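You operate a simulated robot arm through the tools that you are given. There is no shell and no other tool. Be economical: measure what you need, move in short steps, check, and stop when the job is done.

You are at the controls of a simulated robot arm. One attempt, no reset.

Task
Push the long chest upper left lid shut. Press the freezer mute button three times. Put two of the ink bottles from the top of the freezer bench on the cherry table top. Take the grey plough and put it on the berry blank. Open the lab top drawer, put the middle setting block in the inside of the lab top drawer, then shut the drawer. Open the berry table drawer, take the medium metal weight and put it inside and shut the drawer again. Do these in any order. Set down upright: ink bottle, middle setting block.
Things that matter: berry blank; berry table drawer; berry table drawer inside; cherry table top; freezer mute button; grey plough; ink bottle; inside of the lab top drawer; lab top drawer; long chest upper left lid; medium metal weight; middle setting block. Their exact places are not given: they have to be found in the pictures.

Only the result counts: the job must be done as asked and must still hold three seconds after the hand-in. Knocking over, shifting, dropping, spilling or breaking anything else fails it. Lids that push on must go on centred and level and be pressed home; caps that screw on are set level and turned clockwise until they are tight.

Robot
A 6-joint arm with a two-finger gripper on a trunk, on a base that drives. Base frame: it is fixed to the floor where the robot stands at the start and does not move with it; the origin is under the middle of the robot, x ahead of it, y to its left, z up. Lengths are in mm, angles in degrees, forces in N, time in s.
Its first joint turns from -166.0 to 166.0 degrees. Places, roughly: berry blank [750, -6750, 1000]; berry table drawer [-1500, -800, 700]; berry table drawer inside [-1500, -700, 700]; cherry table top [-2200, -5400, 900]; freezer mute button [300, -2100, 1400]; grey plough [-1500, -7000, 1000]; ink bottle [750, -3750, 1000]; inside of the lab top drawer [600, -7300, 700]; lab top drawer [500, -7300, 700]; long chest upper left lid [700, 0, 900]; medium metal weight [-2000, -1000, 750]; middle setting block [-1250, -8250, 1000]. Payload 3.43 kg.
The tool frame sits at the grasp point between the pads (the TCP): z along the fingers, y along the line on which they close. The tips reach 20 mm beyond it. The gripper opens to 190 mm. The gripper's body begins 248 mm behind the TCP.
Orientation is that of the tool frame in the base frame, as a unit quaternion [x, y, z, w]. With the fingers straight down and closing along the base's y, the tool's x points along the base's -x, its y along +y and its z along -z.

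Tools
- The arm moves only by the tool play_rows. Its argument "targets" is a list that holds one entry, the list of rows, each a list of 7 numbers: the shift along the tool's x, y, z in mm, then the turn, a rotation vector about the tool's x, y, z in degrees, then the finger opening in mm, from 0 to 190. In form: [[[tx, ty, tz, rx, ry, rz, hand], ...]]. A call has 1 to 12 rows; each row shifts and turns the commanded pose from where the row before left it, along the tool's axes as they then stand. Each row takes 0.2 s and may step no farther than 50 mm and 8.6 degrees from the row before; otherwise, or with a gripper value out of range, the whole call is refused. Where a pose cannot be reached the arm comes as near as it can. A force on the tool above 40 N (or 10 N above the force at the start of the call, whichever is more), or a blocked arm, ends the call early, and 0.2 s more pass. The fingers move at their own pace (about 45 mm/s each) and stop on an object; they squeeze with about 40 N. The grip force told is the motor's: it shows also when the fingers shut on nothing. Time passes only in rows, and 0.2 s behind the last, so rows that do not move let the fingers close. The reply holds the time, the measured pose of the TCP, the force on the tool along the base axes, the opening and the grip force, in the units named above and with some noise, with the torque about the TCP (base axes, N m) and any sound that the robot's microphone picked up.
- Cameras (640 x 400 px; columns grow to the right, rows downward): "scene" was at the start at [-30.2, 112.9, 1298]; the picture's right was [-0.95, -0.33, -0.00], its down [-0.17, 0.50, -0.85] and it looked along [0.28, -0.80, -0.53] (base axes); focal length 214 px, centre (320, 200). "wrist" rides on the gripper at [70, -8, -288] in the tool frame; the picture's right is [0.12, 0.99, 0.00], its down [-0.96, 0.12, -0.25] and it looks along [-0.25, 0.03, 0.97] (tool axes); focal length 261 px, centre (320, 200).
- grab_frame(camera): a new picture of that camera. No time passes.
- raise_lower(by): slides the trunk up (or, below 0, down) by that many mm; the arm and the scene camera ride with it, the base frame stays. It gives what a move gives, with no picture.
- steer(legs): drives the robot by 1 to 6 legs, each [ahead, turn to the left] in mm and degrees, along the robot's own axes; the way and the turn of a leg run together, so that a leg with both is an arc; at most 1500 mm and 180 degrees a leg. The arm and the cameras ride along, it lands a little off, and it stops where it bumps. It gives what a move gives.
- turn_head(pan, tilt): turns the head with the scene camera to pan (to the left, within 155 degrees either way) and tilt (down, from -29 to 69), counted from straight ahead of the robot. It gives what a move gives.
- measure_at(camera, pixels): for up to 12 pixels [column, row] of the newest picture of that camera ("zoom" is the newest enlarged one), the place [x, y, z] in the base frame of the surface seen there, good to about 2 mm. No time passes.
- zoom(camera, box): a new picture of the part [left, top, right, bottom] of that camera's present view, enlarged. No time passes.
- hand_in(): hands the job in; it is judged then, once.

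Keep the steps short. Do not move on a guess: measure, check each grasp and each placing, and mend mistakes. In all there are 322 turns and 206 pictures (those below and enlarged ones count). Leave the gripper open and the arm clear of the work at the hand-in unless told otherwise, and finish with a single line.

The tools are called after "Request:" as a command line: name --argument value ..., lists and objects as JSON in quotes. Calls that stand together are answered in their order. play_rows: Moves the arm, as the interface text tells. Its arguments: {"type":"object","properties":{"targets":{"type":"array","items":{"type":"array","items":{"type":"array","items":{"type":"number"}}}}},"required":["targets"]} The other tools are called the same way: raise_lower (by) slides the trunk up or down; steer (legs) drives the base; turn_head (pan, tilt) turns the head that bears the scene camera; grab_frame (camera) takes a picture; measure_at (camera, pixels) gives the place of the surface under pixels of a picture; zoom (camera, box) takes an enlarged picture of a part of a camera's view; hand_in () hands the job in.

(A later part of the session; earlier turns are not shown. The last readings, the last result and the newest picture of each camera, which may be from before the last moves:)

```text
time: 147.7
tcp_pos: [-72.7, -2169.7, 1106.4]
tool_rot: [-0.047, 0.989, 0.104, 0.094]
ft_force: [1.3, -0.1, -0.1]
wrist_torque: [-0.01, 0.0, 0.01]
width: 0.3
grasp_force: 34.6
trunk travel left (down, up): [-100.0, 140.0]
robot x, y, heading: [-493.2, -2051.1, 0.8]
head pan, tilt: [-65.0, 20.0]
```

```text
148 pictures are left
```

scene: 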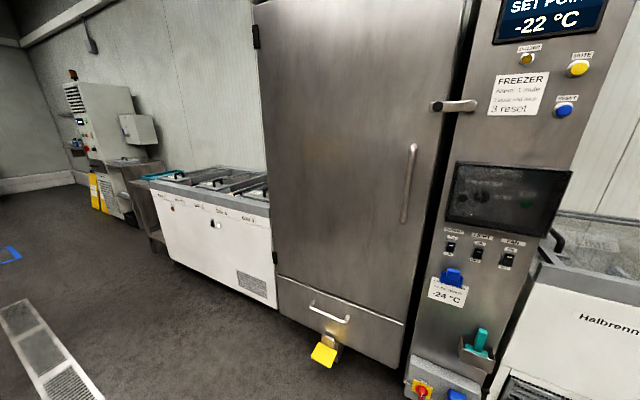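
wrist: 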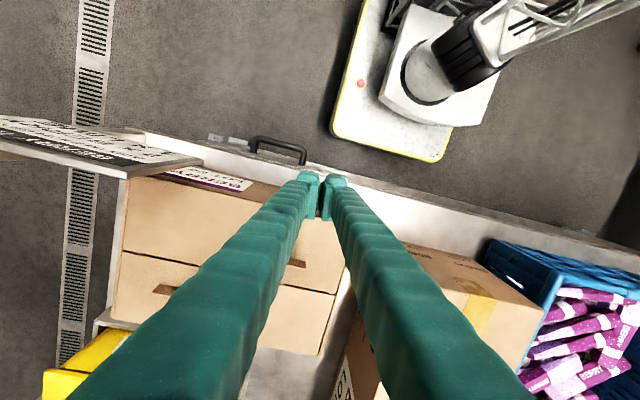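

The tool ended tilted and the head seems jammed again. I level the tool and bring it back to straight ahead.

Request:
play_rows --targets '[[[0, 0, 0, 5.9, 5.3, 2.7, 0], [0, 0, 0, 5.9, 5.3, 2.7, 0], [0, 30, -10, 0, 0, 0, 0], [0, 40, -10, 0, 0, 0, 0], [0, 40, -10, 0, 0, 0, 0]]]'

Request:
turn_head --pan -60 --tilt 20

Request:
grab_frame --camera "scene"

```text
time: 148.9
tcp_pos: [-97.6, -2068.3, 1159.6]
tool_rot: [-0.045, 0.988, 0.106, 0.102]
ft_force: [1.2, 0.2, -0.6]
wrist_torque: [0.02, 0.14, 0.02]
width: 0.0
grasp_force: 34.3
out of reach, approached as far as the arm can: row 1, 2
trunk travel left (down, up): [-100.0, 140.0]
robot x, y, heading: [-491.1, -2049.7, 1.0]
head pan, tilt: [-65.0, 20.0]
```

```text
time: 149.5
tcp_pos: [-97.4, -2067.7, 1159.7]
tool_rot: [-0.046, 0.988, 0.106, 0.102]
ft_force: [0.8, 0.1, 1.2]
wrist_torque: [-0.04, 0.02, -0.02]
width: 0.0
grasp_force: 34.1
trunk travel left (down, up): [-100.0, 140.0]
robot x, y, heading: [-491.9, -2055.4, 1.1]
head pan, tilt: [-60.0, 20.0]
```

```text
147 pictures are left
```

scene: 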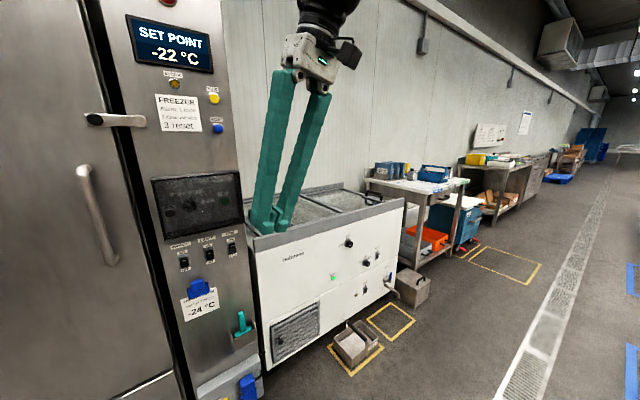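

The head is free. I retry levelling here in smaller steps.

Request:
play_rows --targets '[[[0, 0, 0, 3, 0, 0, 0], [0, 0, 0, 3, 0, 0, 0], [0, 0, 0, 0, 3, 0, 0], [0, 0, 0, 0, 3, 0, 0]]]'

```text
time: 150.5
tcp_pos: [-96.6, -2065.5, 1160.6]
tool_rot: [-0.052, 0.989, 0.125, 0.058]
ft_force: [0.8, 0.1, 0.8]
wrist_torque: [-0.06, -0.12, -0.05]
width: 0.3
grasp_force: 34.3
out of reach, approached as far as the arm can: row 1, 2
trunk travel left (down, up): [-100.0, 140.0]
robot x, y, heading: [-495.4, -2052.3, 1.0]
head pan, tilt: [-60.0, 20.0]
```

Request:
play_rows --targets '[[[-40, 0, 0, 0, 3, 0, 0], [-40, 0, 0, 0, 3, 0, 0], [-40, 0, 0, 0, 0, 0, 0], [-40, 0, 0, 0, 0, 0, 0], [0, 0, 0, 3, 0, 0, 0], [0, 0, 0, 3, 0, 0, 0]]]'

```text
time: 151.9
tcp_pos: [64.9, -2047.8, 1173.0]
tool_rot: [-0.057, 0.989, 0.139, 0.01]
ft_force: [0.8, 0.3, 0.5]
wrist_torque: [0.0, 0.03, 0.0]
width: 0.1
grasp_force: 33.7
out of reach, approached as far as the arm can: row 1, 5, 6
trunk travel left (down, up): [-100.0, 140.0]
robot x, y, heading: [-492.6, -2051.8, 1.0]
head pan, tilt: [-60.0, 20.0]
```

Request:
play_rows --targets '[[[0, 0, 0, 0, 0, 6, 0], [0, 0, 0, 3, 0, 0, 0], [0, 0, 0, 3, 0, 0, 0], [0, 0, 0, 0, 0, -6, 0], [0, 0, 0, 0, 0, -6, 0], [0, 0, 0, 3, 0, 0, 0], [0, 0, 0, 3, 0, 0, 0]]]'

Request:
grab_frame --camera "wrist"

```text
time: 153.5
tcp_pos: [65.2, -2048.8, 1172.4]
tool_rot: [-0.109, 0.984, 0.139, 0.017]
ft_force: [1.0, 0.7, -0.4]
wrist_torque: [-0.04, -0.03, 0.0]
width: 0.0
grasp_force: 34.5
out of reach, approached as far as the arm can: row 2, 3, 6, 7
trunk travel left (down, up): [-100.0, 140.0]
robot x, y, heading: [-490.5, -2053.7, 0.6]
head pan, tilt: [-60.0, 20.0]
```

```text
146 pictures are left
```

wrist: 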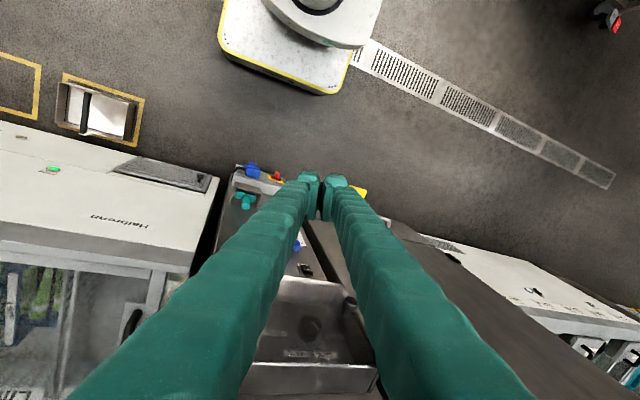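

Lateral levelling is stuck in this arm posture. I try tilting the tool forward 40° while rising, and then correct the lateral tilt there.

Request:
play_rows --targets '[[[0, 0, -12, 0, -8.2, 0, 0], [0, 0, -12, 0, -8.2, 0, 0], [0, 0, -12, 0, -8.2, 0, 0], [0, 0, -12, 0, -8.2, 0, 0], [0, 0, -12, 0, -8.2, 0, 0], [0, 0, 0, 4, 0, 0, 0], [0, 0, 0, 4, 0, 0, 0]]]'

```text
time: 154.7
tcp_pos: [121.5, -2111.1, 1138.1]
tool_rot: [-0.03, 0.935, 0.223, 0.274]
ft_force: [0.2, -0.5, 0.6]
wrist_torque: [-0.11, -0.03, -0.09]
width: 0.1
grasp_force: 34.9
trunk travel left (down, up): [-100.0, 140.0]
robot x, y, heading: [-494.6, -2052.9, 0.8]
head pan, tilt: [-60.0, 20.0]
stopped in row 5: the arm was blocked; the commanded pose is now the measured one
```

Perhaps the head is in the way again. I turn it far left and retry.

Request:
turn_head --pan 90 --tilt 20

Request:
play_rows --targets '[[[0, 0, 0, 4, 0, 0, 0], [0, 0, 0, 4, 0, 0, 0], [0, 0, 0, 4, 0, 0, 0]]]'

Request:
grab_frame --camera "scene"

```text
time: 157.1
tcp_pos: [120.7, -2110.8, 1139.1]
tool_rot: [-0.029, 0.935, 0.222, 0.275]
ft_force: [-0.6, 0.1, -0.2]
wrist_torque: [-0.01, 0.01, 0.02]
width: 0.0
grasp_force: 35.1
trunk travel left (down, up): [-100.0, 140.0]
robot x, y, heading: [-490.4, -2055.8, 0.9]
head pan, tilt: [90.0, 20.0]
```

```text
time: 157.9
tcp_pos: [130.5, -2110.6, 1127.2]
tool_rot: [-0.002, 0.956, 0.128, 0.265]
ft_force: [0.8, -0.7, 0.2]
wrist_torque: [0.17, 0.08, 0.11]
width: 0.0
grasp_force: 34.2
trunk travel left (down, up): [-100.0, 140.0]
robot x, y, heading: [-490.6, -2055.0, 1.1]
head pan, tilt: [90.0, 20.0]
```

```text
145 pictures are left
```

scene: 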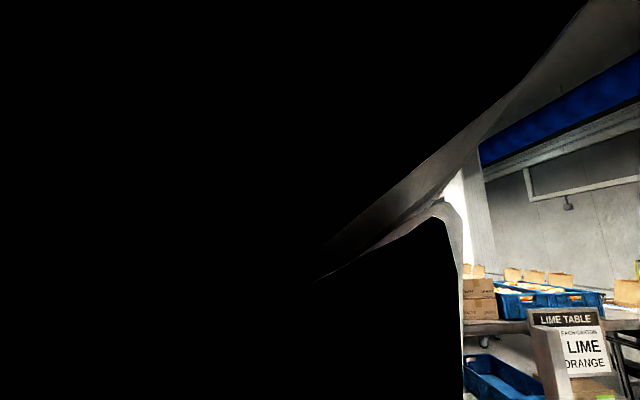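

That freed it (the arm's elbow is now on the left by the head). I level the rest.

Request:
play_rows --targets '[[[0, 0, 0, 3, 6.2, 0, 0], [0, 0, 0, 3, 6.2, 0, 0], [0, 0, 0, 3, 6.2, 0, 0], [0, 0, 0, 3, 6.2, 0, 0], [0, 0, 0, 2.9, 6.2, 0, 0]]]'

Request:
grab_frame --camera "wrist"

```text
time: 159.1
tcp_pos: [109.2, -2136.9, 1140.1]
tool_rot: [-0.01, 0.989, 0.111, 0.102]
ft_force: [-1.6, 0.0, 0.3]
wrist_torque: [-0.12, -0.19, -0.08]
width: 0.0
grasp_force: 33.9
out of reach, approached as far as the arm can: row 2, 3, 4, 5
trunk travel left (down, up): [-100.0, 140.0]
robot x, y, heading: [-491.3, -2052.1, 0.6]
head pan, tilt: [90.0, 20.0]
```

```text
144 pictures are left
```

wrist: 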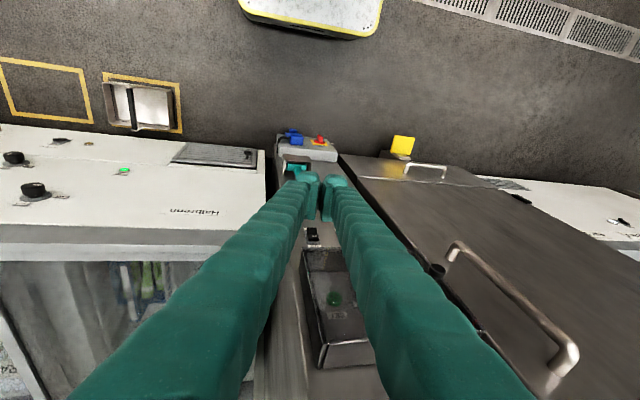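

Request:
turn_head --pan 0 --tilt -20

Request:
grab_frame --camera "scene"

Request:
turn_head --pan -100 --tilt 10

Request:
grab_frame --camera "scene"

```text
time: 160.7
tcp_pos: [109.9, -2137.3, 1139.2]
tool_rot: [-0.01, 0.988, 0.111, 0.103]
ft_force: [0.6, 0.0, -0.1]
wrist_torque: [0.03, 0.0, 0.0]
width: 0.0
grasp_force: 34.4
trunk travel left (down, up): [-100.0, 140.0]
robot x, y, heading: [-489.1, -2056.4, 1.0]
head pan, tilt: [0.0, -20.0]
```

```text
143 pictures are left
```

scene: 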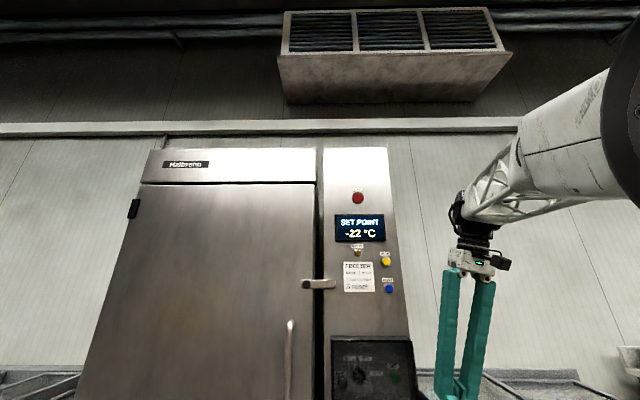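

```text
time: 162.5
tcp_pos: [109.6, -2137.6, 1138.6]
tool_rot: [-0.01, 0.988, 0.111, 0.103]
ft_force: [0.4, 0.1, -0.4]
wrist_torque: [0.01, 0.04, 0.0]
width: 0.1
grasp_force: 34.5
trunk travel left (down, up): [-100.0, 140.0]
robot x, y, heading: [-487.3, -2055.2, 0.8]
head pan, tilt: [-100.0, 10.0]
```

```text
142 pictures are left
```

scene: 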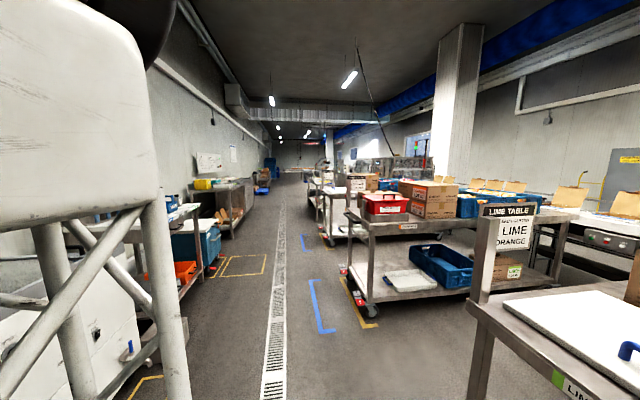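

The wrist roll seems flipped to its limit (J4 near ±166). To flip back, I need the forearm direction; I look at the forearm and measure it.

Request:
turn_head --pan -25 --tilt -15

Request:
grab_frame --camera "scene"

```text
time: 164.0
tcp_pos: [109.3, -2137.1, 1138.4]
tool_rot: [-0.01, 0.988, 0.111, 0.103]
ft_force: [0.7, -0.6, 0.4]
wrist_torque: [0.01, 0.0, -0.01]
width: 0.1
grasp_force: 33.5
trunk travel left (down, up): [-100.0, 140.0]
robot x, y, heading: [-490.3, -2052.4, 0.9]
head pan, tilt: [-25.0, -15.0]
```

```text
141 pictures are left
```

scene: 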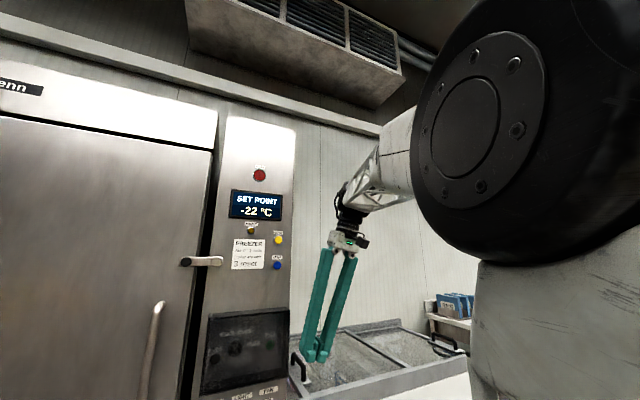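

Request:
measure_at --camera "scene" --pixels '[[465, 125], [400, 150], [390, 125], [405, 190], [365, 170], [378, 200], [350, 215], [347, 241], [340, 200], [355, 245]]'

```text
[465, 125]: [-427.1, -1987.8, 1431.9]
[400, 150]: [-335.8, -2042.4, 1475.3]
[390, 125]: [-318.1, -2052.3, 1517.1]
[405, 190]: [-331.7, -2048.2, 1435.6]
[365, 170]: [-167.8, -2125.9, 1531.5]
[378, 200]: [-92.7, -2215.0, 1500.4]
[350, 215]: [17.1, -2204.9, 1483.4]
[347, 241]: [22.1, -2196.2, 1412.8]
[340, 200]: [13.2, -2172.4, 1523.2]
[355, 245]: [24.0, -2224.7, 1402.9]
```

The forearm points along about (0.94, -0.30, 0.14). To unflip: back away from the freezer, swing the tool up past the forearm axis with the wrist fixed, roll it round, and come back down.

Request:
turn_head --pan 0 --tilt -15

Request:
steer --legs '[[-320, 0]]'

Request:
play_rows --targets '[[[-42.9, -13.6, -2.8, 2.1, -6.66, 0, 0], [-42.9, -13.6, -2.8, 2.1, -6.66, 0, 0], [-42.9, -13.6, -2.8, 2.1, -6.66, 0, 0], [-42.9, -13.6, -2.8, 2.1, -6.66, 0, 0], [-42.9, -13.6, -2.8, 2.1, -6.66, 0, 0], [-42.9, -13.6, -2.8, 2.1, -6.66, 0, 0], [-42.9, -13.6, -2.8, 2.1, -6.66, 0, 0], [-42.9, -13.6, -2.8, 2.1, -6.66, 0, 0], [-42.9, -13.6, -2.8, 2.1, -6.66, 0, 0]]]'

Request:
grab_frame --camera "scene"

```text
time: 164.8
tcp_pos: [108.9, -2136.3, 1139.5]
tool_rot: [-0.011, 0.989, 0.111, 0.102]
ft_force: [0.0, 0.3, 0.0]
wrist_torque: [0.0, -0.01, 0.0]
width: 0.0
grasp_force: 34.6
trunk travel left (down, up): [-100.0, 140.0]
robot x, y, heading: [-493.0, -2052.5, 0.9]
head pan, tilt: [0.0, -15.0]
```

```text
time: 167.0
tcp_pos: [-190.6, -2146.6, 1140.6]
tool_rot: [-0.008, 0.988, 0.11, 0.104]
ft_force: [0.3, 0.0, -0.6]
wrist_torque: [0.04, 0.02, 0.01]
width: 0.0
grasp_force: 34.1
trunk travel left (down, up): [-100.0, 140.0]
robot x, y, heading: [-792.4, -2058.7, 0.6]
head pan, tilt: [0.0, -15.0]
stopped in leg 1: the robot was blocked; the commanded pose is now the measured one
```

```text
time: 169.0
tcp_pos: [79.1, -2290.2, 1379.0]
tool_rot: [0.063, 0.809, -0.057, 0.582]
ft_force: [0.6, -0.1, 0.6]
wrist_torque: [-0.02, 0.02, -0.02]
width: 0.2
grasp_force: 33.9
trunk travel left (down, up): [-100.0, 140.0]
robot x, y, heading: [-787.7, -2061.7, 0.7]
head pan, tilt: [0.0, -15.0]
```

```text
140 pictures are left
```

scene: 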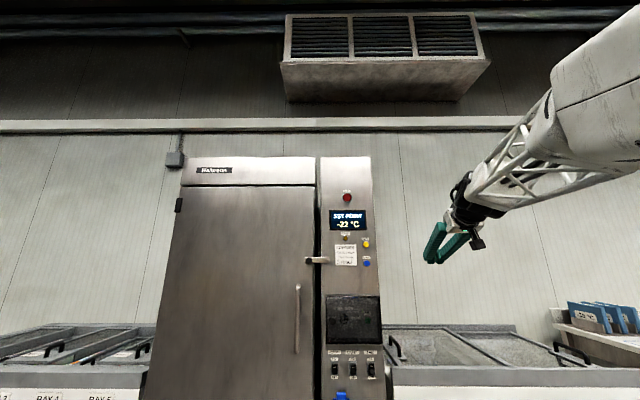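

Going as planned. I re-measure the forearm axis before crossing it.

Request:
measure_at --camera "scene" --pixels '[[600, 60], [555, 100], [545, 150], [520, 150], [490, 180], [465, 190], [470, 215], [455, 240], [435, 240], [625, 120]]'

```text
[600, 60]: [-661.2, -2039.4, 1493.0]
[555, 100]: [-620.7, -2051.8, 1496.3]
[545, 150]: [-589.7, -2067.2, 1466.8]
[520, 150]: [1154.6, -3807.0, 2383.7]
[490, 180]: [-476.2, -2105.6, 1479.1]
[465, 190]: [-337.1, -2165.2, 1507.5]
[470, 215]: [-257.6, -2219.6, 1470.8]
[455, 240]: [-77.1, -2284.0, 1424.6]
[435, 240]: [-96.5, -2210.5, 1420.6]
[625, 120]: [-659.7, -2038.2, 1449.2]
```

Request:
play_rows --targets '[[[-41.7, -17.1, -3, 3.2, -7.8, 0, 0], [-41.7, -17.1, -3, 3.2, -7.8, 0, 0], [-41.7, -17.1, -3, 3.2, -7.8, 0, 0], [-41.7, -17.1, -3, 3.2, -7.8, 0, 0], [-41.7, -17.1, -3, 3.2, -7.8, 0, 0], [-41.7, -17.1, -3, 3.2, -7.8, 0, 0]]]'

Request:
grab_frame --camera "scene"

```text
time: 170.6
tcp_pos: [106.1, -2176.5, 1537.3]
tool_rot: [-0.11, 0.603, -0.108, 0.783]
ft_force: [0.3, 0.3, -0.1]
wrist_torque: [0.01, -0.01, 0.04]
width: 0.0
grasp_force: 34.1
out of reach, approached as far as the arm can: row 3, 4
trunk travel left (down, up): [-100.0, 140.0]
robot x, y, heading: [-791.5, -2060.5, 0.8]
head pan, tilt: [0.0, -15.0]
stopped in row 6: the arm was blocked; the commanded pose is now the measured one
```

```text
139 pictures are left
```

scene: 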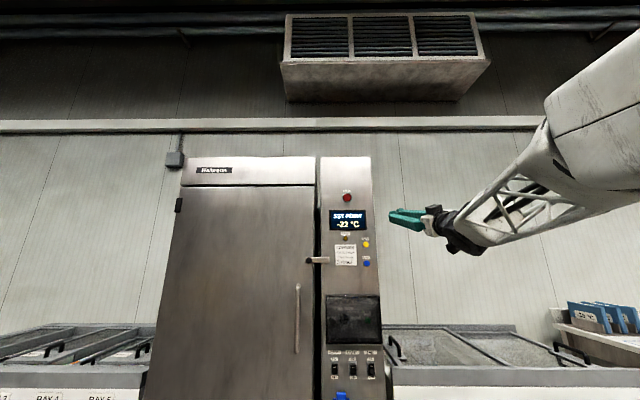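

Request:
measure_at --camera "scene" --pixels '[[600, 70], [553, 105], [575, 190], [547, 122], [500, 235], [475, 250], [455, 235], [462, 212], [520, 175], [435, 222]]'

```text
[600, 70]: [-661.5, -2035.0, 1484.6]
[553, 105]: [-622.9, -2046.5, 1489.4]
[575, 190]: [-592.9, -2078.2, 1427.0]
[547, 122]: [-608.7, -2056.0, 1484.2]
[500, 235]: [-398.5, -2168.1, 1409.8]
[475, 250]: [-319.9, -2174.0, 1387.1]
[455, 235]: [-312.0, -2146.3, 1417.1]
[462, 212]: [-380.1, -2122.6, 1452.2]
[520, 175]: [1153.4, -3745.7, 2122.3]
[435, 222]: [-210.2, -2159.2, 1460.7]
```

Now the tool points up-left of the forearm axis. I zoom in on the forearm to measure its axis more exactly.

Request:
zoom --camera "scene" --box '[380, 20, 640, 280]'

```text
1.54 times, centred on (510, 150) of scene
```

zoom: 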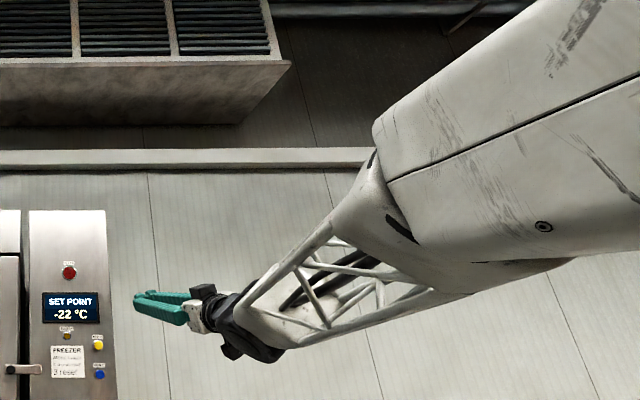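

Request:
measure_at --camera "zoom" --pixels '[[630, 78], [590, 94], [550, 111], [510, 128], [470, 145], [430, 163], [400, 175], [543, 225], [255, 310], [280, 345], [235, 320], [265, 268]]'

```text
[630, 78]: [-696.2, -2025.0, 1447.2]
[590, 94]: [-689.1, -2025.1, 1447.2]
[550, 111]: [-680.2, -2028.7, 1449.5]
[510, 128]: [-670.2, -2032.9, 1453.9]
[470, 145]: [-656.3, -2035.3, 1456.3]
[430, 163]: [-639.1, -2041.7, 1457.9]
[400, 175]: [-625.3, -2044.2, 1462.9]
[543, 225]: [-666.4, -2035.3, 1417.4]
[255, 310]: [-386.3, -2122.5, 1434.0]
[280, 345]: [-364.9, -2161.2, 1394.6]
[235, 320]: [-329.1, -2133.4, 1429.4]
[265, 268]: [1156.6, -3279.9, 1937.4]
```

I look at the elbow disc to get the elbow centre in this posture.

Request:
turn_head --pan -25 --tilt -10

Request:
grab_frame --camera "scene"

```text
time: 171.4
tcp_pos: [107.4, -2176.6, 1539.5]
tool_rot: [-0.11, 0.603, -0.109, 0.783]
ft_force: [-0.3, 0.1, -0.8]
wrist_torque: [-0.03, 0.0, -0.01]
width: 0.2
grasp_force: 33.4
trunk travel left (down, up): [-100.0, 140.0]
robot x, y, heading: [-790.3, -2062.2, 0.7]
head pan, tilt: [-25.0, -10.0]
```

```text
137 pictures are left
```

scene: 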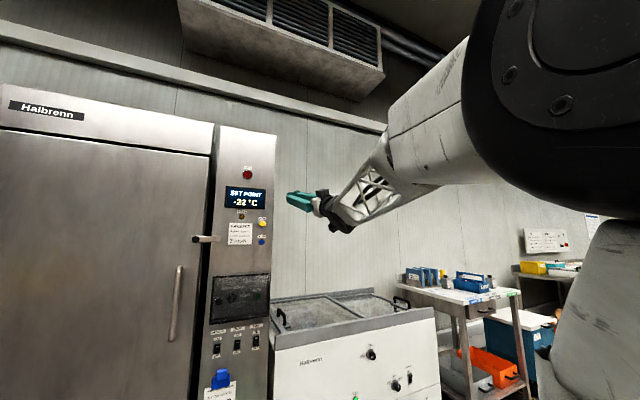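

Request:
measure_at --camera "scene" --pixels '[[510, 75], [562, 104], [515, 8], [600, 20], [460, 70], [500, 190], [395, 135], [460, 103], [345, 215], [330, 200], [340, 228], [300, 200]]'

```text
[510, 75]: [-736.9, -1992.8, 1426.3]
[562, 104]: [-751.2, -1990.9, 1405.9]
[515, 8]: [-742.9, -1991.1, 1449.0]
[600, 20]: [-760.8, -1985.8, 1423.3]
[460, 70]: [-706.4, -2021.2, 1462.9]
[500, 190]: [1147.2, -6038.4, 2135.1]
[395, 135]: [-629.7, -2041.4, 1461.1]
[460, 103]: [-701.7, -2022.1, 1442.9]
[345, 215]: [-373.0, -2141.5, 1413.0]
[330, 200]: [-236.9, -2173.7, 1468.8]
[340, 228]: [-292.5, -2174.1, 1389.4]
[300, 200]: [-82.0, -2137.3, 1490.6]
```

I'll attempt a straight crossing of the forearm axis now (estimated yaw −14°, pitch −2°), with the wrist fixed.

Request:
turn_head --pan 10 --tilt -10

Request:
play_rows --targets '[[[41.1, -22.5, -2.9, 3.37, 6.14, 0, 0], [41.1, -22.5, -2.9, 3.37, 6.14, 0, 0], [26.3, -14.4, -1, 2.16, 3.95, 0, 0]]]'

Request:
grab_frame --camera "scene"

```text
time: 172.5
tcp_pos: [106.2, -2177.4, 1538.7]
tool_rot: [-0.11, 0.603, -0.109, 0.783]
ft_force: [0.1, 0.2, -0.3]
wrist_torque: [0.0, -0.03, 0.01]
width: 0.3
grasp_force: 34.3
trunk travel left (down, up): [-100.0, 140.0]
robot x, y, heading: [-789.9, -2059.0, 0.4]
head pan, tilt: [10.0, -10.0]
```

```text
time: 173.3
tcp_pos: [110.3, -2265.1, 1453.7]
tool_rot: [-0.032, 0.697, -0.17, 0.696]
ft_force: [-0.2, 0.8, -0.1]
wrist_torque: [-0.01, -0.01, -0.03]
width: 0.0
grasp_force: 34.2
trunk travel left (down, up): [-100.0, 140.0]
robot x, y, heading: [-790.8, -2062.4, 0.3]
head pan, tilt: [10.0, -10.0]
```

```text
136 pictures are left
```

scene: 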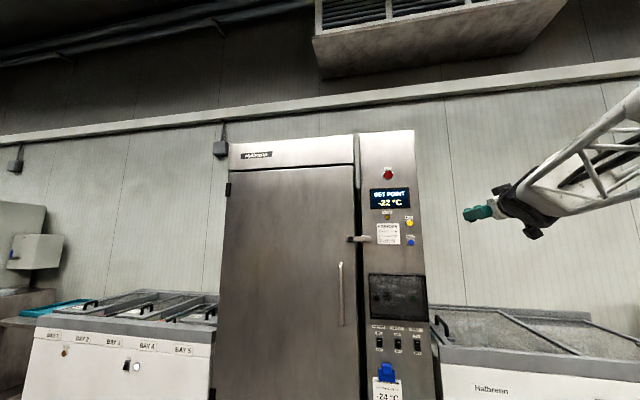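

Now ~4° from the estimated axis, no complaint. I step across and continue.

Request:
play_rows --targets '[[[42, -23, -3, 4.1, 7.5, 0, 0], [41.1, -22.5, -2.9, 3.37, 6.14, 0, 0], [41.1, -22.5, -2.9, 3.37, 6.14, 0, 0], [41.1, -22.5, -2.9, 3.37, 6.14, 0, 0]]]'

Request:
grab_frame --camera "scene"

```text
time: 174.3
tcp_pos: [41.2, -2383.7, 1325.6]
tool_rot: [0.093, 0.808, -0.257, 0.521]
ft_force: [0.3, -0.5, -0.4]
wrist_torque: [0.01, -0.01, 0.03]
width: 0.0
grasp_force: 34.4
trunk travel left (down, up): [-100.0, 140.0]
robot x, y, heading: [-790.8, -2062.5, 0.4]
head pan, tilt: [10.0, -10.0]
```

```text
135 pictures are left
```

scene: 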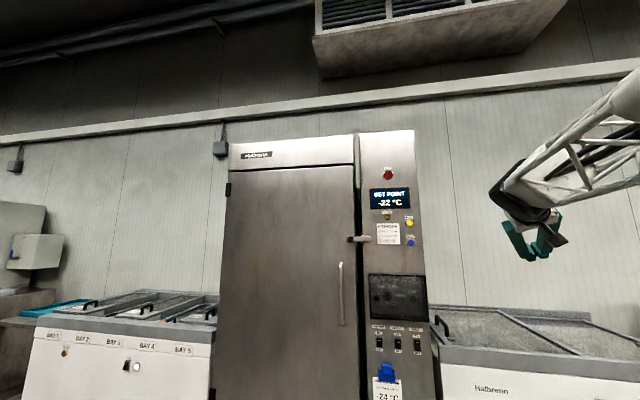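

Crossed cleanly. Now I swing the tool straight down with the wrist fixed.

Request:
play_rows --targets '[[[44.1, 15.8, -2.9, -2.35, 6.59, 0, 0], [44.1, 15.8, -2.9, -2.35, 6.59, 0, 0], [44.1, 15.8, -2.9, -2.35, 6.59, 0, 0], [44.1, 15.8, -2.9, -2.35, 6.59, 0, 0], [44.1, 15.8, -2.9, -2.35, 6.59, 0, 0], [44.1, 15.8, -2.9, -2.35, 6.59, 0, 0], [44.1, 15.8, -2.9, -2.35, 6.59, 0, 0], [44.1, 15.8, -2.9, -2.35, 6.59, 0, 0], [44.1, 15.8, -2.9, -2.35, 6.59, 0, 0], [44.1, 15.8, -2.9, -2.35, 6.59, 0, 0]]]'

```text
time: 176.5
tcp_pos: [-261.5, -2188.4, 1064.7]
tool_rot: [0.113, 0.994, -0.005, 0.007]
ft_force: [0.1, 0.1, -0.7]
wrist_torque: [-0.02, -0.03, 0.0]
width: 0.0
grasp_force: 33.7
trunk travel left (down, up): [-100.0, 140.0]
robot x, y, heading: [-789.7, -2060.2, 0.4]
head pan, tilt: [10.0, -10.0]
```

The arm is unflipped and level. I square the yaw and go to the stow pose; also check what's behind the robot where it bumped.

Request:
play_rows --targets '[[[0, 0, 0, 0, 0, -6.5, 0], [0, 0, 0, 0, 0, -6.5, 0], [27, 32, -21, 0, 0, 0, 0], [27, 32, -21, 0, 0, 0, 0], [27, 32, -21, 0, 0, 0, 0], [27, 32, -21, 0, 0, 0, 0]]]'

Request:
turn_head --pan -150 --tilt 45

Request:
grab_frame --camera "scene"

```text
time: 177.9
tcp_pos: [-366.4, -2059.3, 1147.1]
tool_rot: [0.001, 1.0, -0.005, 0.007]
ft_force: [-0.3, -0.3, -0.1]
wrist_torque: [0.01, 0.16, 0.0]
width: 0.0
grasp_force: 34.5
trunk travel left (down, up): [-100.0, 140.0]
robot x, y, heading: [-790.2, -2056.5, 0.5]
head pan, tilt: [10.0, -10.0]
```

```text
time: 180.3
tcp_pos: [-365.6, -2061.3, 1147.2]
tool_rot: [0.0, 1.0, -0.006, 0.007]
ft_force: [0.1, -0.3, 0.4]
wrist_torque: [0.01, -0.01, 0.01]
width: 0.1
grasp_force: 34.3
trunk travel left (down, up): [-100.0, 140.0]
robot x, y, heading: [-787.8, -2062.2, 0.4]
head pan, tilt: [-150.0, 45.0]
```

```text
134 pictures are left
```

scene: 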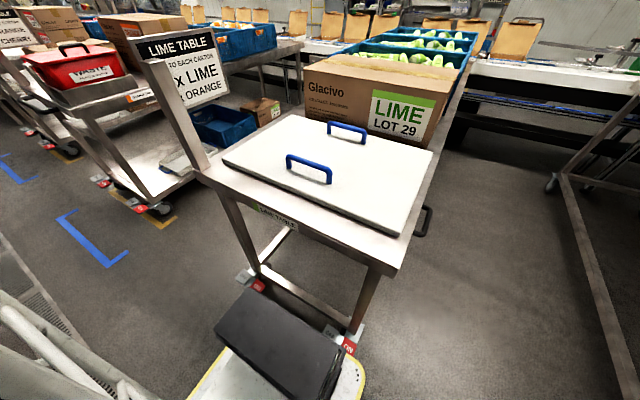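

The base only touched the table's caster. I drive off: forward, turn right and along the aisle to y≈-3700.

Request:
steer --legs '[[330, 0], [0, -90], [1480, 0]]'

Request:
turn_head --pan 70 --tilt 20

Request:
grab_frame --camera "scene"

```text
time: 193.4
tcp_pos: [-378.2, -3955.5, 1147.2]
tool_rot: [0.692, 0.721, -0.009, 0.001]
ft_force: [0.7, -0.4, -1.3]
wrist_torque: [-0.03, 0.0, 0.02]
width: 0.3
grasp_force: 33.9
trunk travel left (down, up): [-100.0, 140.0]
robot x, y, heading: [-397.2, -3529.9, -87.0]
head pan, tilt: [-150.0, 45.0]
```

```text
time: 196.5
tcp_pos: [-376.0, -3954.7, 1147.7]
tool_rot: [0.692, 0.721, -0.009, 0.002]
ft_force: [0.3, 0.9, 1.0]
wrist_torque: [-0.01, -0.02, -0.02]
width: 0.0
grasp_force: 34.1
trunk travel left (down, up): [-100.0, 140.0]
robot x, y, heading: [-396.8, -3533.5, -87.2]
head pan, tilt: [70.0, 20.0]
```

```text
133 pictures are left
```

scene: 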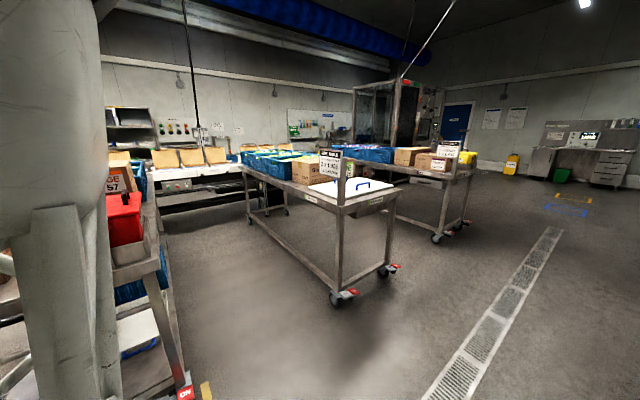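

Request:
turn_head --pan -60 --tilt 0

Request:
turn_head --pan 60 --tilt 20

Request:
grab_frame --camera "scene"

```text
time: 198.6
tcp_pos: [-378.4, -3955.5, 1147.1]
tool_rot: [0.692, 0.721, -0.008, 0.001]
ft_force: [0.5, -0.8, 0.2]
wrist_torque: [-0.02, 0.01, 0.0]
width: 0.0
grasp_force: 33.9
trunk travel left (down, up): [-100.0, 140.0]
robot x, y, heading: [-396.2, -3527.4, -87.0]
head pan, tilt: [-60.0, 0.0]
```

```text
time: 200.6
tcp_pos: [-378.5, -3955.5, 1148.5]
tool_rot: [0.693, 0.721, -0.008, 0.001]
ft_force: [-0.8, 0.4, 0.0]
wrist_torque: [0.0, 0.01, 0.04]
width: 0.0
grasp_force: 34.2
trunk travel left (down, up): [-100.0, 140.0]
robot x, y, heading: [-394.4, -3532.6, -86.9]
head pan, tilt: [60.0, 20.0]
```

```text
132 pictures are left
```

scene: 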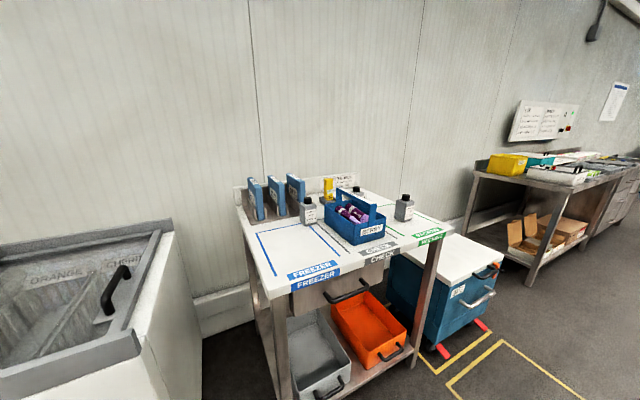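

The freezer bench carries several bottles. I zoom in.

Request:
zoom --camera "scene" --box '[230, 165, 460, 300]'

Request:
measure_at --camera "scene" --pixels '[[308, 212], [357, 192], [404, 210], [345, 215], [265, 200], [290, 280], [440, 232], [308, 200], [404, 198], [270, 300]]'

```text
2.78 times, centred on (345, 232) of scene
```

zoom: 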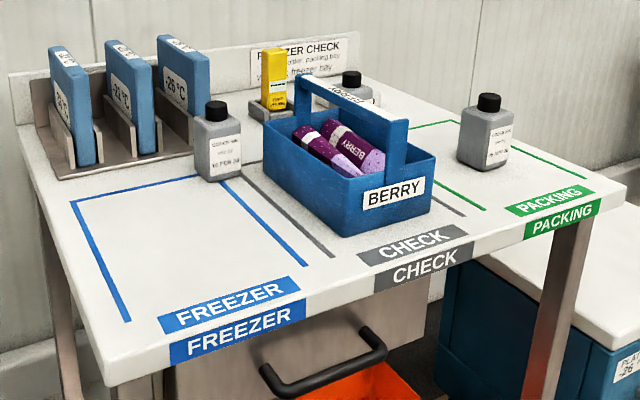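

```text
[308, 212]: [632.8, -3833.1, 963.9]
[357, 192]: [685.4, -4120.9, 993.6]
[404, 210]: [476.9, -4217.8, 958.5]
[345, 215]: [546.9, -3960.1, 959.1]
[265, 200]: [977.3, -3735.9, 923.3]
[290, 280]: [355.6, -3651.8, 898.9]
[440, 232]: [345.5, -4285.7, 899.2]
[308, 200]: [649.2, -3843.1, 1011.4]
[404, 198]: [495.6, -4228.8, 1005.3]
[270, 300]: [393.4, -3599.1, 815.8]
```

Three grey bottles with black caps. I drive to stand before the bench.

Request:
steer --legs '[[480, 0], [0, 88], [330, 0]]'

Request:
turn_head --pan 15 --tilt 30

Request:
grab_frame --camera "scene"

Request:
grab_frame --camera "wrist"

```text
time: 209.2
tcp_pos: [381.6, -3984.7, 1146.6]
tool_rot: [-0.012, 1.0, -0.005, 0.007]
ft_force: [0.2, -0.3, -0.3]
wrist_torque: [-0.05, 0.01, 0.0]
width: 0.1
grasp_force: 34.4
trunk travel left (down, up): [-100.0, 140.0]
robot x, y, heading: [-46.8, -3996.9, 2.0]
head pan, tilt: [60.0, 20.0]
```

```text
time: 210.3
tcp_pos: [380.9, -3986.3, 1147.4]
tool_rot: [-0.013, 1.0, -0.005, 0.006]
ft_force: [-0.1, 0.2, -0.1]
wrist_torque: [-0.02, -0.01, -0.01]
width: 0.0
grasp_force: 34.7
trunk travel left (down, up): [-100.0, 140.0]
robot x, y, heading: [-39.8, -3997.8, 2.2]
head pan, tilt: [15.0, 30.0]
```

```text
130 pictures are left
```

scene: 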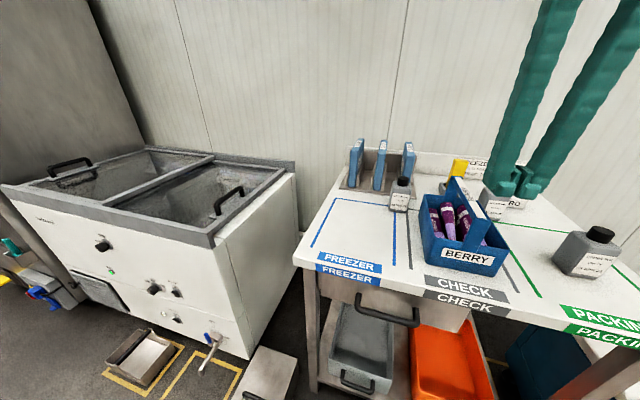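

```text
129 pictures are left
```

wrist: 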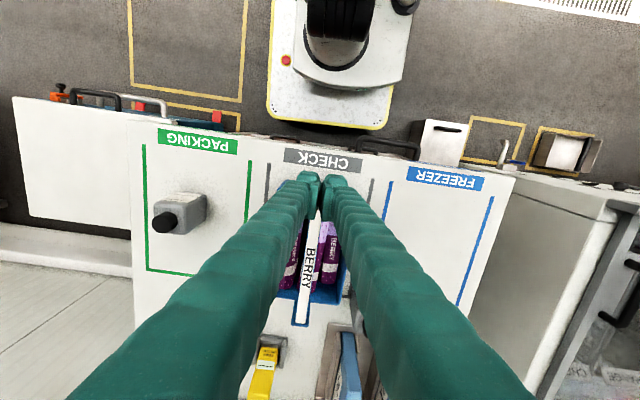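

Request:
zoom --camera "scene" --box '[370, 150, 630, 300]'

Request:
measure_at --camera "scene" --pixels '[[598, 235], [590, 265], [560, 250], [610, 265], [575, 285], [402, 183], [398, 200], [405, 200], [400, 212], [600, 228]]'

```text
2.46 times, centred on (500, 225) of scene
```

zoom: 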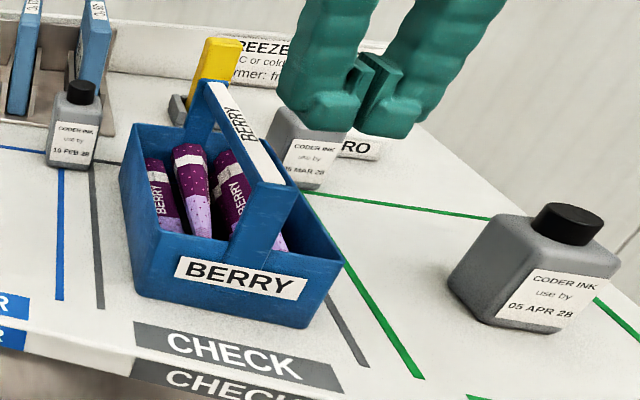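

```text
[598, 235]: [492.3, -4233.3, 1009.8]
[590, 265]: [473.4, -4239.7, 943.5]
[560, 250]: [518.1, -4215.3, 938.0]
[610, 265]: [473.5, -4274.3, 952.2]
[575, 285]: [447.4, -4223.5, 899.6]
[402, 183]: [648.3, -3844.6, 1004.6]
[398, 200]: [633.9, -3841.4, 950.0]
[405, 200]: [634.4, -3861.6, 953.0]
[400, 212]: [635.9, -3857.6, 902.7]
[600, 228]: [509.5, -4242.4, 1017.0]
```

All three are "CODER INK". I start with the one in the packing bay, near (495, -4240). I move above it and open the fingers.

Request:
play_rows --targets '[[[-10, -43, 0, 0, 0, 0, 60], [-10, -43, 0, 0, 0, 0, 100], [-10, -43, 0, 0, 0, 0, 110], [-10, -43, 0, 0, 0, 0, 110], [-10, -43, 0, 0, 0, 0, 110], [-5, -43, 0, 0, 0, 0, 110]]]'

Request:
grab_frame --camera "wrist"

```text
time: 211.7
tcp_pos: [441.7, -4243.6, 1151.1]
tool_rot: [-0.011, 1.0, -0.006, 0.007]
ft_force: [-0.3, -0.1, 0.3]
wrist_torque: [-0.15, -0.16, 0.01]
width: 109.8
grasp_force: 0.1
trunk travel left (down, up): [-100.0, 140.0]
robot x, y, heading: [-39.9, -3994.5, 1.9]
head pan, tilt: [15.0, 30.0]
```

```text
127 pictures are left
```

wrist: 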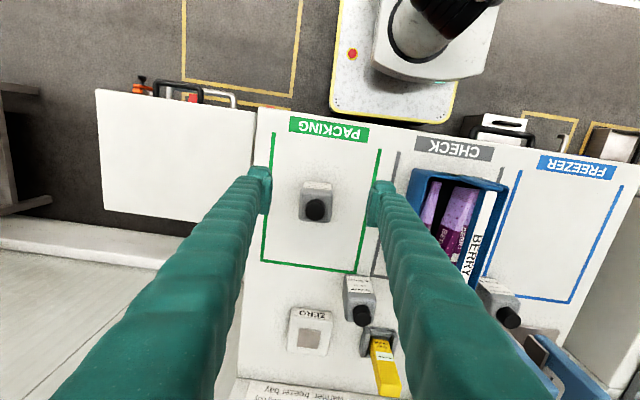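

Request:
zoom --camera "wrist" --box '[270, 160, 370, 240]'

Request:
measure_at --camera "zoom" --pixels '[[297, 315], [200, 190], [385, 205], [390, 350], [195, 340], [215, 150], [380, 150], [300, 280]]'

```text
5.00 times, centred on (320, 200) of wrist
```

zoom: 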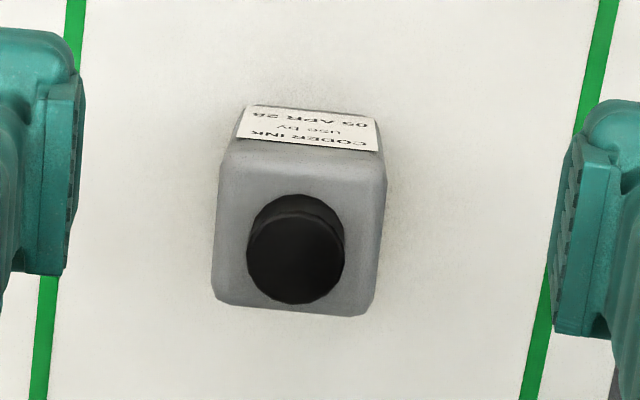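

```text
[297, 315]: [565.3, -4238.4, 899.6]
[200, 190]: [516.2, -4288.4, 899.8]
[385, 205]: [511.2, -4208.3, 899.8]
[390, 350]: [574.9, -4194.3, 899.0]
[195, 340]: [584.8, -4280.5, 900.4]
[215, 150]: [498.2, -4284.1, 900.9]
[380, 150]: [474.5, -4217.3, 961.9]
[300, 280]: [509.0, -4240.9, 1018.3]
```

The bottle is squared with the base axes, cap centre about (505, -4242). I centre over it and go down to grip the body at z 945.

Request:
play_rows --targets '[[[-31, 0, 0, -0.7, 0.8, 1.3, 110], [-31, 1, 0, 0, 0, 0, 110], [0, 0, 45, 0, 0, 0, 110], [0, 0, 45, 0, 0, 0, 110]]]'

Request:
grab_frame --camera "wrist"

```text
time: 212.7
tcp_pos: [505.1, -4241.2, 1064.0]
tool_rot: [-0.001, 1.0, 0.001, 0.002]
ft_force: [0.5, 0.3, -0.1]
wrist_torque: [0.01, -0.07, 0.0]
width: 110.1
grasp_force: 0.1
trunk travel left (down, up): [-100.0, 140.0]
robot x, y, heading: [-42.9, -3999.4, 1.9]
head pan, tilt: [15.0, 30.0]
```

```text
125 pictures are left
```

wrist: 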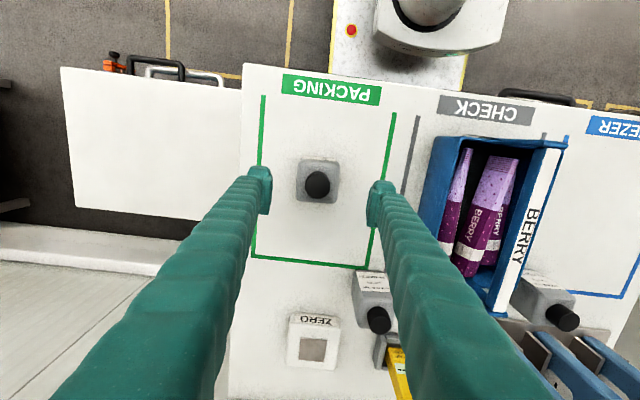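

Request:
play_rows --targets '[[[0, 0, 40, 0, 0, 0, 110], [0, 0, 40, 0, 0, 0, 110], [0, 0, 39, 0, 0, 0, 110], [0, 0, 0, 0, 0, 0, 30], [0, 0, 0, 0, 0, 0, 30], [0, 0, 0, 0, 0, 0, 30], [0, 0, 0, 0, 0, 0, 30], [0, 0, 0, 0, 0, 0, 30]]]'

Request:
play_rows --targets '[[[0, 0, -10, 0, 0, 0, 30], [0, 0, -20, 0, 0, 0, 30], [0, 0, -20, 0, 0, 0, 30]]]'

Request:
grab_frame --camera "wrist"

```text
time: 214.5
tcp_pos: [506.9, -4239.1, 942.1]
tool_rot: [-0.001, 1.0, 0.001, 0.001]
ft_force: [0.3, -0.7, 0.7]
wrist_torque: [-0.07, -0.01, -0.01]
width: 59.9
grasp_force: 40.3
trunk travel left (down, up): [-100.0, 140.0]
robot x, y, heading: [-44.2, -3997.7, 2.1]
head pan, tilt: [15.0, 30.0]
```

```text
time: 215.3
tcp_pos: [506.1, -4240.0, 992.8]
tool_rot: [-0.001, 1.0, 0.001, 0.0]
ft_force: [0.2, -0.5, -3.2]
wrist_torque: [0.0, 0.02, 0.0]
width: 60.0
grasp_force: 39.9
trunk travel left (down, up): [-100.0, 140.0]
robot x, y, heading: [-43.5, -3994.0, 2.0]
head pan, tilt: [15.0, 30.0]
```

```text
124 pictures are left
```

wrist: 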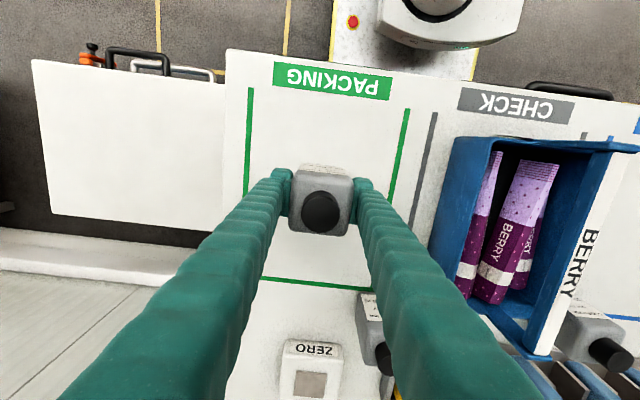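

The bottle is held (3.2 N). I lift and stow it in front.

Request:
play_rows --targets '[[[0, 0, -40, 0, 0, 0, 30], [0, 0, -40, 0, 0, 0, 30], [0, 0, -40, 0, 0, 0, 30], [0, 0, -40, 0, 0, 0, 30], [16, 40, 0, 0, 0, 0, 30], [16, 40, 0, 0, 0, 0, 30], [16, 40, 0, 0, 0, 0, 30], [16, 40, 0, 0, 0, 0, 30], [16, 40, 0, 0, 0, 0, 30], [16, 40, 0, 0, 0, 0, 30]]]'

Request:
turn_head --pan -110 --tilt 20

Request:
grab_frame --camera "scene"

```text
time: 217.5
tcp_pos: [407.9, -3999.7, 1149.1]
tool_rot: [-0.001, 1.0, 0.001, 0.0]
ft_force: [0.8, 0.7, -4.1]
wrist_torque: [0.06, 0.17, -0.02]
width: 59.8
grasp_force: 39.8
trunk travel left (down, up): [-100.0, 140.0]
robot x, y, heading: [-40.9, -3998.1, 2.3]
head pan, tilt: [15.0, 30.0]
```

```text
time: 219.6
tcp_pos: [406.4, -3998.9, 1151.6]
tool_rot: [-0.001, 1.0, 0.001, 0.0]
ft_force: [-0.1, 0.2, -4.2]
wrist_torque: [-0.01, -0.04, 0.02]
width: 59.7
grasp_force: 39.4
trunk travel left (down, up): [-100.0, 140.0]
robot x, y, heading: [-42.2, -3997.3, 2.1]
head pan, tilt: [-110.0, 20.0]
```

```text
123 pictures are left
```

scene: 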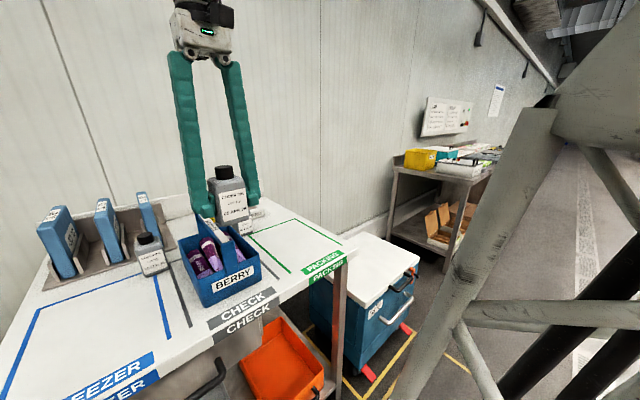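

I back away from the bench and turn to see the cherry table side.

Request:
turn_head --pan 20 --tilt 20

Request:
steer --legs '[[-400, 0], [0, -135]]'

Request:
grab_frame --camera "scene"

```text
time: 221.7
tcp_pos: [407.2, -4000.5, 1149.8]
tool_rot: [-0.001, 1.0, 0.0, 0.001]
ft_force: [0.0, 0.5, -3.0]
wrist_torque: [0.04, -0.03, -0.01]
width: 60.1
grasp_force: 39.9
trunk travel left (down, up): [-100.0, 140.0]
robot x, y, heading: [-40.5, -3998.3, 2.1]
head pan, tilt: [20.0, 20.0]
```

```text
time: 229.9
tcp_pos: [-737.3, -4343.5, 1149.3]
tool_rot: [0.915, 0.403, -0.001, 0.001]
ft_force: [0.0, 0.4, -3.3]
wrist_torque: [0.03, 0.0, -0.03]
width: 59.6
grasp_force: 40.5
trunk travel left (down, up): [-100.0, 140.0]
robot x, y, heading: [-436.9, -4012.8, -130.4]
head pan, tilt: [20.0, 20.0]
```

```text
122 pictures are left
```

scene: 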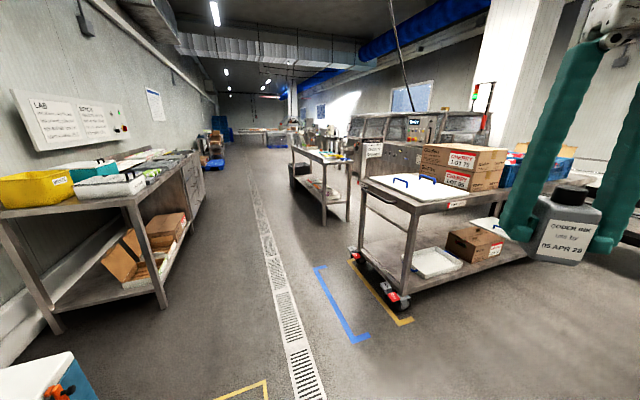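

The table with "CHERRY" cartons is visible at the right. I measure it.

Request:
zoom --camera "scene" --box '[280, 100, 560, 320]'

Request:
measure_at --camera "scene" --pixels '[[370, 183], [415, 187], [500, 190], [450, 200], [400, 293], [350, 250], [420, 262], [330, 160], [345, 300], [470, 300], [570, 300], [470, 170]]'

```text
1.82 times, centred on (420, 210) of scene
```

zoom: 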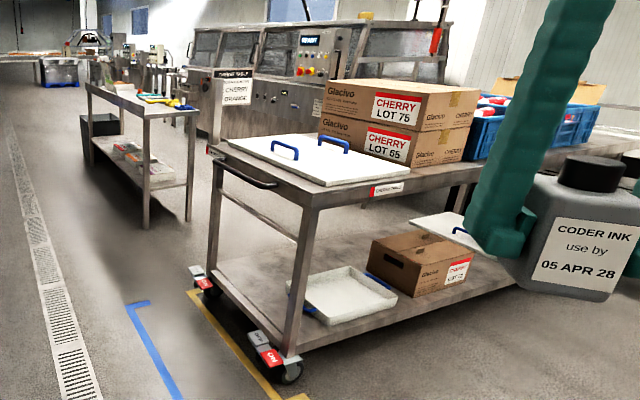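

```text
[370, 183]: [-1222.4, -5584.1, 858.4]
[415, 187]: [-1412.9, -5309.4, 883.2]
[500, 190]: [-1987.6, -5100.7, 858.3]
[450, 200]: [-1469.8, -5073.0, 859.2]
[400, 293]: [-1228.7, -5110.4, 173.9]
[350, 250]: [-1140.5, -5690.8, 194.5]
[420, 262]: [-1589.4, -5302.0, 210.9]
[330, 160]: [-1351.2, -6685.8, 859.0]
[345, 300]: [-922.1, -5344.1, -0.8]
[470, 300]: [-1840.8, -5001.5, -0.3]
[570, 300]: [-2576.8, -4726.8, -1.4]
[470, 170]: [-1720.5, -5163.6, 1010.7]
```

The cherry table spans x −1140…−2900, y −5060…−5620. I drive into the aisle north of it.

Request:
steer --legs '[[0, 40], [480, 0], [0, -90], [450, 0]]'

Request:
grab_frame --camera "scene"

```text
time: 241.0
tcp_pos: [-1332.9, -4465.1, 1149.8]
tool_rot: [1.0, -0.025, -0.001, 0.001]
ft_force: [-0.1, 1.2, -3.2]
wrist_torque: [-0.04, -0.01, 0.02]
width: 59.7
grasp_force: 40.0
trunk travel left (down, up): [-100.0, 140.0]
robot x, y, heading: [-882.9, -4490.6, 179.1]
head pan, tilt: [20.0, 20.0]
```

```text
120 pictures are left
```

scene: 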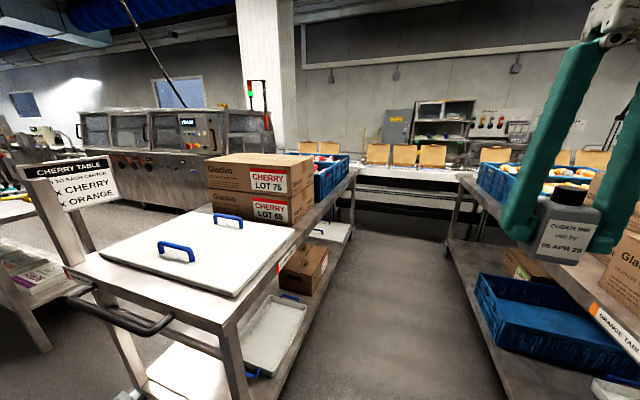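

Request:
measure_at --camera "scene" --pixels '[[600, 310], [470, 180], [520, 245], [270, 262], [318, 212], [345, 185], [302, 222], [250, 290], [232, 303], [330, 200], [350, 172], [420, 330]]'

Request:
zoom --camera "scene" --box '[180, 130, 380, 320]'

```text
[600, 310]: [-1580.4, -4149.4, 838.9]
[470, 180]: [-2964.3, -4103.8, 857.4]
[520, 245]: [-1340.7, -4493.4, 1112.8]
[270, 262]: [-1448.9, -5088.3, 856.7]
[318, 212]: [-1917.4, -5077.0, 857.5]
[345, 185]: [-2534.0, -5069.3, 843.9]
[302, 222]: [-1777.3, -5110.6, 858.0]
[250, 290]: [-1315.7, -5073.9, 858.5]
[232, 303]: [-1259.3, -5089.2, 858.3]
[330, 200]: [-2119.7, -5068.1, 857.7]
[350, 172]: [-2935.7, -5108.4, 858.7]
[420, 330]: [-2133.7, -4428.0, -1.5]
```

```text
2.11 times, centred on (280, 225) of scene
```

zoom: 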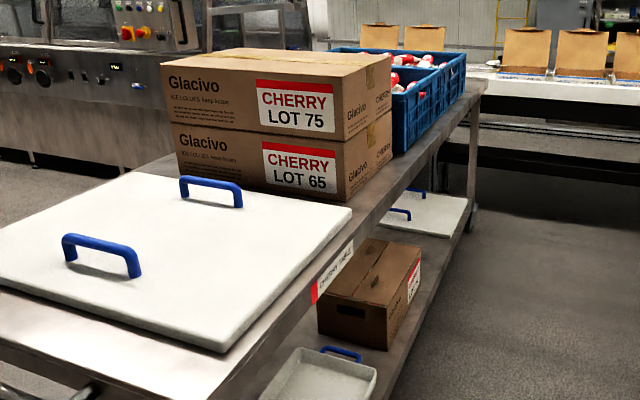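

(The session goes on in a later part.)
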